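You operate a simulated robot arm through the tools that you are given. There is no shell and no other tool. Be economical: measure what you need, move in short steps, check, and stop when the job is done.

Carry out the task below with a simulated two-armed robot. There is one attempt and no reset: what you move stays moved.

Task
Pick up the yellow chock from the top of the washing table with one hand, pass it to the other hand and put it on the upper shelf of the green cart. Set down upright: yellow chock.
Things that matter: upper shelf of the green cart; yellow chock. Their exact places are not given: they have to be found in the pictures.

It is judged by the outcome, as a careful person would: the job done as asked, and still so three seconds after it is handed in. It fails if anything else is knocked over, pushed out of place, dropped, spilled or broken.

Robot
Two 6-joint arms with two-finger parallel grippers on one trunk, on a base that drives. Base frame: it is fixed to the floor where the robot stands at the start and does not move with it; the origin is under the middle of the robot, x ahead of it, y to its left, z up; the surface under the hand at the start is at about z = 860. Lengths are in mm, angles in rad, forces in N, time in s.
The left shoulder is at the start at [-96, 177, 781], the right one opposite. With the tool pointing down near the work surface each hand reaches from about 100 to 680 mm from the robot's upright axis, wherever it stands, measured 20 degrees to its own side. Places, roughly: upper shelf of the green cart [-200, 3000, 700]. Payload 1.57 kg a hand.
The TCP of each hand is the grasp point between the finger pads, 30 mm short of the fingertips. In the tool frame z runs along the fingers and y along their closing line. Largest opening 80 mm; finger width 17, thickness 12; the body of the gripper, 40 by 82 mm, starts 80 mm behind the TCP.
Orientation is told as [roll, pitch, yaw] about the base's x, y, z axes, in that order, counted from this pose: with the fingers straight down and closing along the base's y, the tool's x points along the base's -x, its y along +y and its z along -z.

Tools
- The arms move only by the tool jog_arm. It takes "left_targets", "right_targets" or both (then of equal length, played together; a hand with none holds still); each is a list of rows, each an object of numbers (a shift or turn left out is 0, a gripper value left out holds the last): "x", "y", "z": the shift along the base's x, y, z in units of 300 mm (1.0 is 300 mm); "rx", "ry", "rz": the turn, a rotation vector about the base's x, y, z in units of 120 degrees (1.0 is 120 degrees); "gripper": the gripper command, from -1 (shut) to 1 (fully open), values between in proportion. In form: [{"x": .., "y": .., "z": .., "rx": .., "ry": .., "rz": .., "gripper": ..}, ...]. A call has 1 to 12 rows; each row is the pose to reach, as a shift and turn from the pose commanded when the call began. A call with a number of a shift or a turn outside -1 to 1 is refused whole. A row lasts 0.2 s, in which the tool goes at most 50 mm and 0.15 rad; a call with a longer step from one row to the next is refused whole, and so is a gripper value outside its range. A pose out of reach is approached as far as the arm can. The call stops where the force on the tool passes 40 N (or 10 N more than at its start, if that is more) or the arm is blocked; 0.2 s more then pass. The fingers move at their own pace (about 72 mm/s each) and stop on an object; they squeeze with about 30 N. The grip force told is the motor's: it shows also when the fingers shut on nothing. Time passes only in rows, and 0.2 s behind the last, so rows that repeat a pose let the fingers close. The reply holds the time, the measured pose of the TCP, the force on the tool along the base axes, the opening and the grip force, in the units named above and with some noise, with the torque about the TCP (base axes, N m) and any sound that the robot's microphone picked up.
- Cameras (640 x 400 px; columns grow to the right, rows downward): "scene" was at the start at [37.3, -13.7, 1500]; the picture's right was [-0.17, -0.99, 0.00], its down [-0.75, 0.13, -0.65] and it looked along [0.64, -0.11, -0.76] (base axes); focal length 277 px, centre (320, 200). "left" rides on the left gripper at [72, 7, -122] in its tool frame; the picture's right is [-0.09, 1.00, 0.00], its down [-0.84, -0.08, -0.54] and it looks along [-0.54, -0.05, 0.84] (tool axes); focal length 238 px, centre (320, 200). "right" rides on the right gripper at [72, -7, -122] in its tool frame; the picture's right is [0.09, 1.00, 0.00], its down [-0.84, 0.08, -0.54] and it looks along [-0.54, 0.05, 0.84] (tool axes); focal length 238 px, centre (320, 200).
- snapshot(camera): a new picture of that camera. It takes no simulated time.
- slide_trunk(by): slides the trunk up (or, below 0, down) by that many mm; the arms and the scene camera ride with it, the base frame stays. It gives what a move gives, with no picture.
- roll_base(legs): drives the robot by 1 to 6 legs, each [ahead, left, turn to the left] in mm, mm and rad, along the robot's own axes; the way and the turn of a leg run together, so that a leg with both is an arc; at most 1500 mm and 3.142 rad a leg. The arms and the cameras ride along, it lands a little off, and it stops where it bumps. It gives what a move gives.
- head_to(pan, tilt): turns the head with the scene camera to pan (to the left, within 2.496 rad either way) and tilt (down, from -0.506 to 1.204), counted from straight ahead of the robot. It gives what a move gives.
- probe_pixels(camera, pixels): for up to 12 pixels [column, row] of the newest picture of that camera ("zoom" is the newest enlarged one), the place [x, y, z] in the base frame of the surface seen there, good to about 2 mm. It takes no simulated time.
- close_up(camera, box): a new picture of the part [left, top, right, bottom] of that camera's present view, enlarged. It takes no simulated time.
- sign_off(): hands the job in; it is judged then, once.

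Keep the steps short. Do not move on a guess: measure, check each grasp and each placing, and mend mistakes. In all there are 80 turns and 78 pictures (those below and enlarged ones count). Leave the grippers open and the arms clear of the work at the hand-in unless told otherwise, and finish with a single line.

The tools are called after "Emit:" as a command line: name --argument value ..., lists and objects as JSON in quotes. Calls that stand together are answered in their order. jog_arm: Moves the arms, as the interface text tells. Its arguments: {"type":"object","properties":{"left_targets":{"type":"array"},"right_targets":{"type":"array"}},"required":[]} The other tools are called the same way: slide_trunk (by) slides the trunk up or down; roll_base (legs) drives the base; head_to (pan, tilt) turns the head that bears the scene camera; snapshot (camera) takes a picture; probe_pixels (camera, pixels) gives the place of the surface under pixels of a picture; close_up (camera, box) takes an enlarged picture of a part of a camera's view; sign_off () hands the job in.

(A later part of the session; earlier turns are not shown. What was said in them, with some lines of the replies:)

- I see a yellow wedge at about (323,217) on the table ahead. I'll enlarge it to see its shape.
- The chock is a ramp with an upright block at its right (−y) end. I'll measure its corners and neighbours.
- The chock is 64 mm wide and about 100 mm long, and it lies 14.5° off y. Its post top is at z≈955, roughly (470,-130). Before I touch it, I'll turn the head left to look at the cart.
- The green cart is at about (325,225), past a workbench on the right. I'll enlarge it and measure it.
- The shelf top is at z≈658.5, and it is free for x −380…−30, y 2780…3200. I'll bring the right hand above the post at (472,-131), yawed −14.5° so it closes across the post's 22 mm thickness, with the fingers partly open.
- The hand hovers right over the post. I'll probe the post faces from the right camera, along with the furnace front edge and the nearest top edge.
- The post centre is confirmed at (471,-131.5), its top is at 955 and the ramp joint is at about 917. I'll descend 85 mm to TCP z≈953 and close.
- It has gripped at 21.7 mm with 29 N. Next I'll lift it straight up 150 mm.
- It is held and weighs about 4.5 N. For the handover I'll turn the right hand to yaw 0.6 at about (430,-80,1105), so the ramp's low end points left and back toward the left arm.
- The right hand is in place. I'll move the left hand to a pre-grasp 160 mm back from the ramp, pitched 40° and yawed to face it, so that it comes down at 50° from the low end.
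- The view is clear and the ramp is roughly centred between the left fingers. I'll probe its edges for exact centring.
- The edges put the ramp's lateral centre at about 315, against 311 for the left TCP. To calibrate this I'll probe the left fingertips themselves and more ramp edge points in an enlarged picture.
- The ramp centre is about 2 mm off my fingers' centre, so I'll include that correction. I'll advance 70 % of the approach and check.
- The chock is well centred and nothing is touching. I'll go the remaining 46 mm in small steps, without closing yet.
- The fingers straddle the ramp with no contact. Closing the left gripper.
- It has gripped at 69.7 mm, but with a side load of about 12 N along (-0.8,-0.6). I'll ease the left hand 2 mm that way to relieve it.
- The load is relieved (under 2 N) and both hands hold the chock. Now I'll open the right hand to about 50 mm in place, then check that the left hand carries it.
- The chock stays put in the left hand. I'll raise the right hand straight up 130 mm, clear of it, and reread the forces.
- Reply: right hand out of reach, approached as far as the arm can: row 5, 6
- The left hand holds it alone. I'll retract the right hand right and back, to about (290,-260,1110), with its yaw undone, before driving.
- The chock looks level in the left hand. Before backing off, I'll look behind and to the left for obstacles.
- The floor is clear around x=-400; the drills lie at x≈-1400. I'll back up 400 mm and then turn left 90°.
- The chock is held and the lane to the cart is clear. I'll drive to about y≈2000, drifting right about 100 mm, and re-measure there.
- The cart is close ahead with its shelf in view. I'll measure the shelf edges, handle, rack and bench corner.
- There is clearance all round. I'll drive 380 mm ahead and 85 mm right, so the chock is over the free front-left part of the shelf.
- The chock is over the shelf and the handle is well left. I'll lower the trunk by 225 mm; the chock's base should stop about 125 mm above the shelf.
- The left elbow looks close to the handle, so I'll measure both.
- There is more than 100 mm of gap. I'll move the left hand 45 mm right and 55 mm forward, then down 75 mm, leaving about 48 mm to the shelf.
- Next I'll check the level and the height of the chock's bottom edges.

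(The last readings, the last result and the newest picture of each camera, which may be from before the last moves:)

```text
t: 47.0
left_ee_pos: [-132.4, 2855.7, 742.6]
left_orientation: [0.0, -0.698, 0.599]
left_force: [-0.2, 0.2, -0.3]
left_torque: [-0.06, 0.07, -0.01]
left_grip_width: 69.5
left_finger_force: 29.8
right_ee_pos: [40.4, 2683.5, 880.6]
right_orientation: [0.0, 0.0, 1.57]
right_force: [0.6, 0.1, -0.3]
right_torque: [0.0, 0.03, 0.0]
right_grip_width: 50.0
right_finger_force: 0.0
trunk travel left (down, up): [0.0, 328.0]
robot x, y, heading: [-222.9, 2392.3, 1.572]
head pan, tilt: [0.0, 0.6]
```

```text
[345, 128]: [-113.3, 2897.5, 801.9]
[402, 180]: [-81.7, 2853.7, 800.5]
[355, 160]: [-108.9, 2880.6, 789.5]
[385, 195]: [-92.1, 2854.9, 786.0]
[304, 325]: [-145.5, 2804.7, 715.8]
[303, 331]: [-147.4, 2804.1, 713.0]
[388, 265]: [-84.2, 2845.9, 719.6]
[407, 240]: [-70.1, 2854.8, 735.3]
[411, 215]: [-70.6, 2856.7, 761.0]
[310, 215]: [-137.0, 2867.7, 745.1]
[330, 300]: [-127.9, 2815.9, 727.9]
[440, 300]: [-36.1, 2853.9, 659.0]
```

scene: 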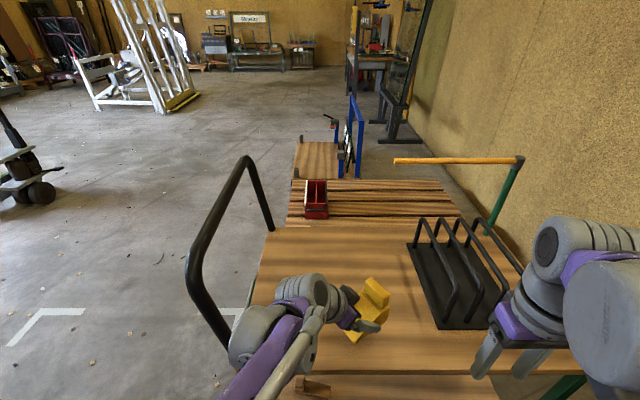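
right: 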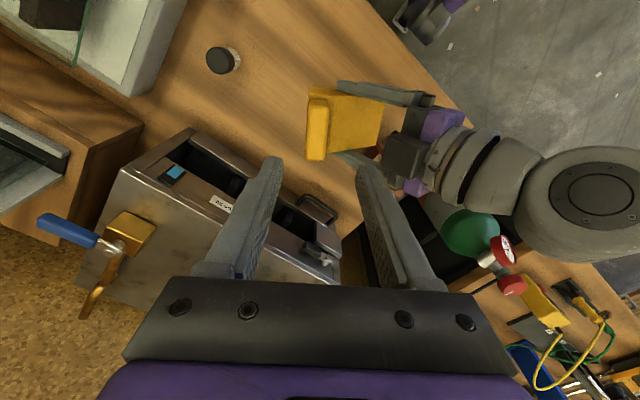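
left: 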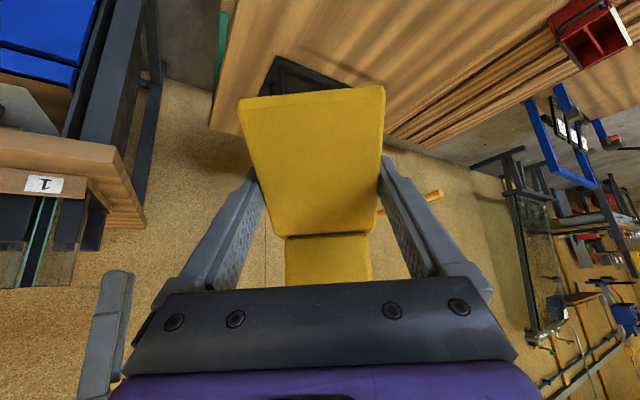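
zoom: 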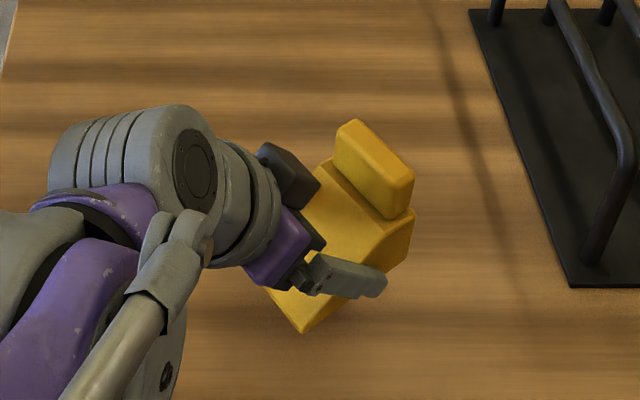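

It is level, with the base at about 707 against a shelf of 658.6. I'll lower 44 mm.

Emit:
jog_arm --left_targets '[{"z": -0.06}, {"z": -0.11}, {"z": -0.147}, {"z": -0.147}]'

Emit:
close_up --camera "scene" --box '[260, 240, 460, 365]'

```text
t: 48.0
left_ee_pos: [-133.7, 2857.2, 699.5]
left_orientation: [-0.001, -0.698, 0.598]
left_force: [0.0, -0.5, 0.4]
left_torque: [-0.04, 0.08, -0.01]
left_grip_width: 69.7
left_finger_force: 30.4
right_ee_pos: [39.6, 2683.7, 882.0]
right_orientation: [0.0, -0.001, 1.569]
right_force: [0.3, 0.0, -0.3]
right_torque: [0.02, 0.01, -0.02]
right_grip_width: 49.9
right_finger_force: 0.0
trunk travel left (down, up): [0.0, 328.0]
robot x, y, heading: [-223.2, 2394.2, 1.565]
head pan, tilt: [0.0, 0.6]
```

```text
3.20 times, centred on (360, 302) of scene
```

zoom: 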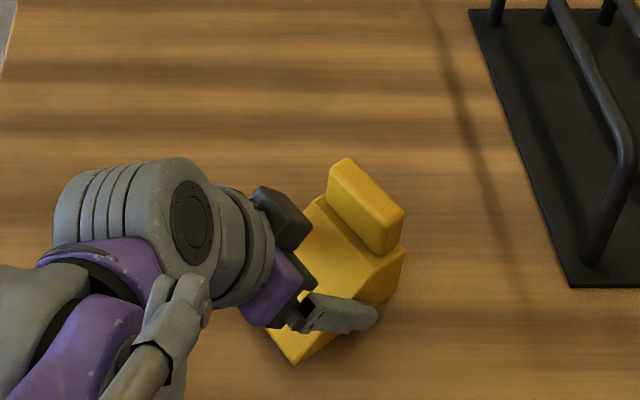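

No contact yet; about 4–5 mm remains. I'll lower in 1 mm steps and watch the force.

Emit:
jog_arm --left_targets '[{"z": -0.004}, {"z": -0.008}, {"z": -0.0115}, {"z": -0.0115}]'

```text
t: 49.0
left_ee_pos: [-134.1, 2857.8, 695.1]
left_orientation: [0.002, -0.697, 0.598]
left_force: [0.5, 0.0, 1.3]
left_torque: [-0.05, 0.08, 0.03]
left_grip_width: 69.7
left_finger_force: 30.2
right_ee_pos: [39.8, 2683.2, 881.6]
right_orientation: [0.0, 0.001, 1.569]
right_force: [0.0, -1.2, 0.2]
right_torque: [0.02, 0.01, 0.01]
right_grip_width: 49.9
right_finger_force: 0.2
trunk travel left (down, up): [0.0, 328.0]
robot x, y, heading: [-223.7, 2397.2, 1.571]
head pan, tilt: [0.0, 0.6]
```

Emit:
jog_arm --left_targets '[{"z": -0.003}, {"z": -0.005}, {"z": -0.005}]'

Emit:
close_up --camera "scene" --box '[310, 270, 410, 365]'

```text
t: 49.8
left_ee_pos: [-133.9, 2856.8, 695.3]
left_orientation: [-0.001, -0.699, 0.598]
left_force: [-0.8, 0.3, 3.2]
left_torque: [0.09, -0.24, -0.01]
left_grip_width: 69.6
left_finger_force: 29.7
right_ee_pos: [39.1, 2682.2, 881.2]
right_orientation: [0.001, 0.0, 1.569]
right_force: [-0.3, -0.6, -0.2]
right_torque: [0.02, -0.03, 0.02]
right_grip_width: 49.9
right_finger_force: 0.0
trunk travel left (down, up): [0.0, 328.0]
robot x, y, heading: [-224.4, 2395.2, 1.571]
head pan, tilt: [0.0, 0.6]
```

```text
4.21 times, centred on (360, 318) of scene
```

zoom: 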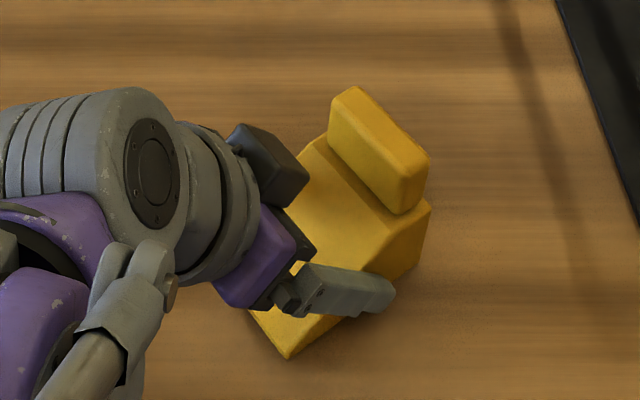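

Contact has started (+3 N, torque changed). I'll go one more millimetre to seat it, then open the left gripper fully.

Emit:
jog_arm --left_targets '[{"z": -0.004}, {"z": -0.004}, {"z": -0.004, "gripper": 0.9}, {"z": -0.004, "gripper": 1}, {"z": -0.004, "gripper": 1}]'

Emit:
snapshot --camera "left"

Emit:
close_up --camera "scene" --box '[310, 270, 410, 365]'

Emit:
probe_pixels --camera "zoom" --pixels '[[348, 98], [420, 160], [335, 120], [390, 185], [287, 345], [400, 262]]'

```text
t: 51.0
left_ee_pos: [-133.5, 2855.5, 693.5]
left_orientation: [0.0, -0.699, 0.598]
left_force: [0.0, -0.2, -0.3]
left_torque: [-0.01, 0.02, -0.03]
left_grip_width: 79.8
left_finger_force: 0.1
right_ee_pos: [39.8, 2684.1, 882.0]
right_orientation: [0.0, 0.001, 1.569]
right_force: [0.2, 0.6, 0.4]
right_torque: [-0.01, -0.04, 0.04]
right_grip_width: 50.2
right_finger_force: 0.1
trunk travel left (down, up): [0.0, 328.0]
robot x, y, heading: [-219.7, 2396.1, 1.565]
head pan, tilt: [0.0, 0.6]
```

```text
41 pictures are left
```

left: 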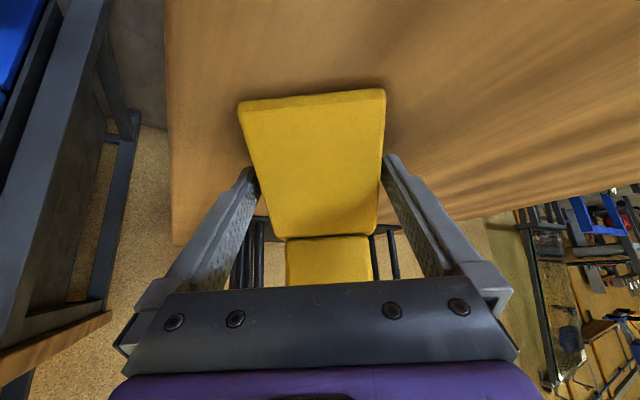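

```text
4.21 times, centred on (360, 318) of scene
```

zoom: 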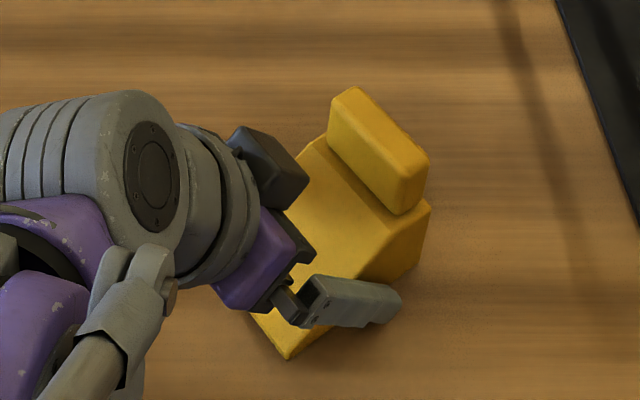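

```text
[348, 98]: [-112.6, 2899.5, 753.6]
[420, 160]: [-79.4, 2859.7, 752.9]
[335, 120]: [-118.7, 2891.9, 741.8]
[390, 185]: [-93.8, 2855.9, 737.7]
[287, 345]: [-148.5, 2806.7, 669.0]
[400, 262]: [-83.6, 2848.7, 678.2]
```

The chock sits on the shelf, level, with its top at 753.6 = 658.6+95. I'll back out 75 mm along the fingers, then go up and back.

Emit:
jog_arm --left_targets '[{"x": -0.035, "y": -0.024, "z": 0.051}, {"x": -0.08, "y": -0.055, "z": 0.115}, {"x": -0.132, "y": -0.091, "z": 0.192}, {"x": -0.132, "y": -0.12, "z": 0.33}, {"x": -0.132, "y": -0.17, "z": 0.47}, {"x": -0.132, "y": -0.22, "z": 0.6}, {"x": -0.132, "y": -0.22, "z": 0.6}]'

Emit:
snapshot --camera "scene"

Emit:
close_up --camera "scene" --box '[310, 260, 430, 365]'

```text
t: 52.6
left_ee_pos: [-173.1, 2789.3, 873.9]
left_orientation: [0.001, -0.699, 0.598]
left_force: [-0.9, 0.5, -0.3]
left_torque: [-0.02, -0.01, 0.0]
left_grip_width: 80.3
left_finger_force: 0.1
right_ee_pos: [38.5, 2682.6, 880.5]
right_orientation: [0.001, -0.001, 1.571]
right_force: [0.2, -0.1, -0.6]
right_torque: [0.0, -0.03, -0.03]
right_grip_width: 50.0
right_finger_force: 0.0
trunk travel left (down, up): [0.0, 328.0]
robot x, y, heading: [-221.9, 2394.2, 1.568]
head pan, tilt: [0.0, 0.6]
```

```text
39 pictures are left
```

scene: 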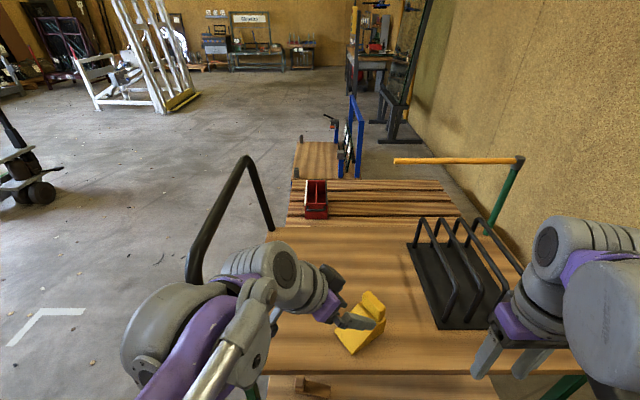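

```text
3.81 times, centred on (370, 312) of scene
```

zoom: 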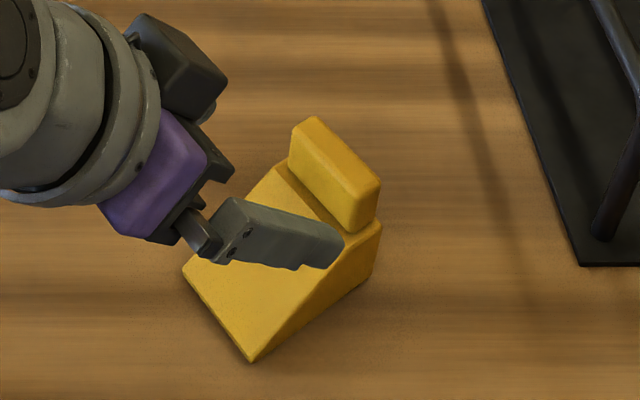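

The chock stands upright on the shelf and the left hand is above it. I'll reverse the robot 300 mm straight back to clear both arms, open the right gripper fully and check.

Emit:
roll_base --legs '[[-300, 0, 0]]'

Emit:
jog_arm --right_targets '[{"gripper": 1}, {"gripper": 1}, {"gripper": 1}]'

Emit:
snapshot --camera "scene"

Emit:
close_up --camera "scene" --box '[260, 180, 500, 330]'

```text
t: 54.6
left_ee_pos: [-172.3, 2491.7, 874.1]
left_orientation: [0.0, -0.697, 0.593]
left_force: [-0.2, 0.2, 0.0]
left_torque: [0.01, 0.0, 0.05]
left_grip_width: 80.1
left_finger_force: 0.0
right_ee_pos: [38.6, 2385.6, 881.8]
right_orientation: [0.001, 0.001, 1.565]
right_force: [-0.3, -0.8, -0.2]
right_torque: [0.0, -0.02, -0.02]
right_grip_width: 49.8
right_finger_force: 0.1
trunk travel left (down, up): [0.0, 328.0]
robot x, y, heading: [-220.2, 2098.4, 1.563]
head pan, tilt: [0.0, 0.6]
```

```text
t: 55.4
left_ee_pos: [-172.6, 2492.9, 873.2]
left_orientation: [0.0, -0.699, 0.596]
left_force: [0.5, 0.7, -0.1]
left_torque: [0.0, -0.01, -0.02]
left_grip_width: 80.1
left_finger_force: 0.1
right_ee_pos: [39.8, 2385.7, 881.3]
right_orientation: [-0.001, -0.001, 1.566]
right_force: [0.1, -0.2, -0.5]
right_torque: [-0.01, -0.01, -0.03]
right_grip_width: 80.0
right_finger_force: 0.0
trunk travel left (down, up): [0.0, 328.0]
robot x, y, heading: [-223.9, 2097.0, 1.566]
head pan, tilt: [0.0, 0.6]
```

```text
37 pictures are left
```

scene: 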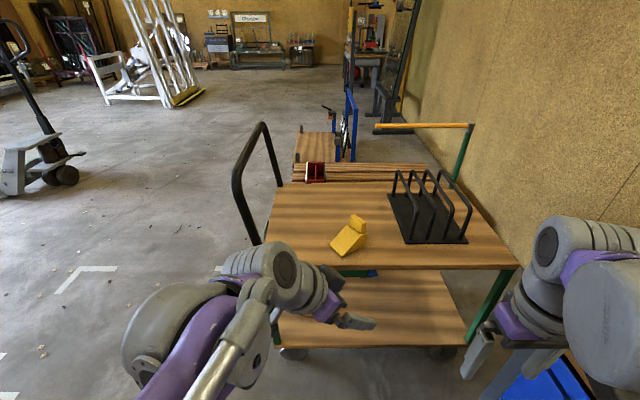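

```text
2.67 times, centred on (380, 255) of scene
```

zoom: 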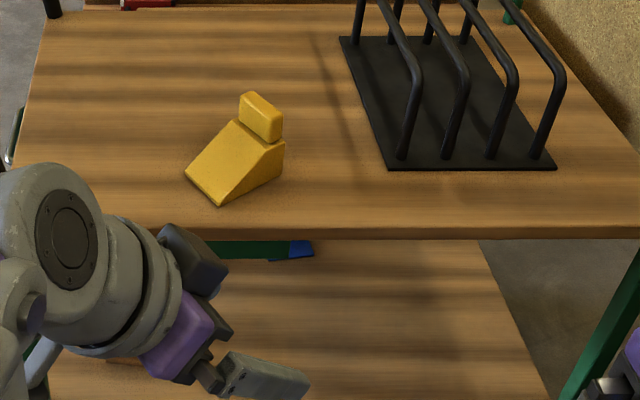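

The chock stands upright on the upper shelf, the grippers are open, the arms are clear and nothing else was disturbed. Handing in.

Emit:
sign_off

```text
The job is handed in.
```

Done: I picked up the yellow chock with the right hand, passed it to the left hand and set it upright on the upper shelf of the green cart.
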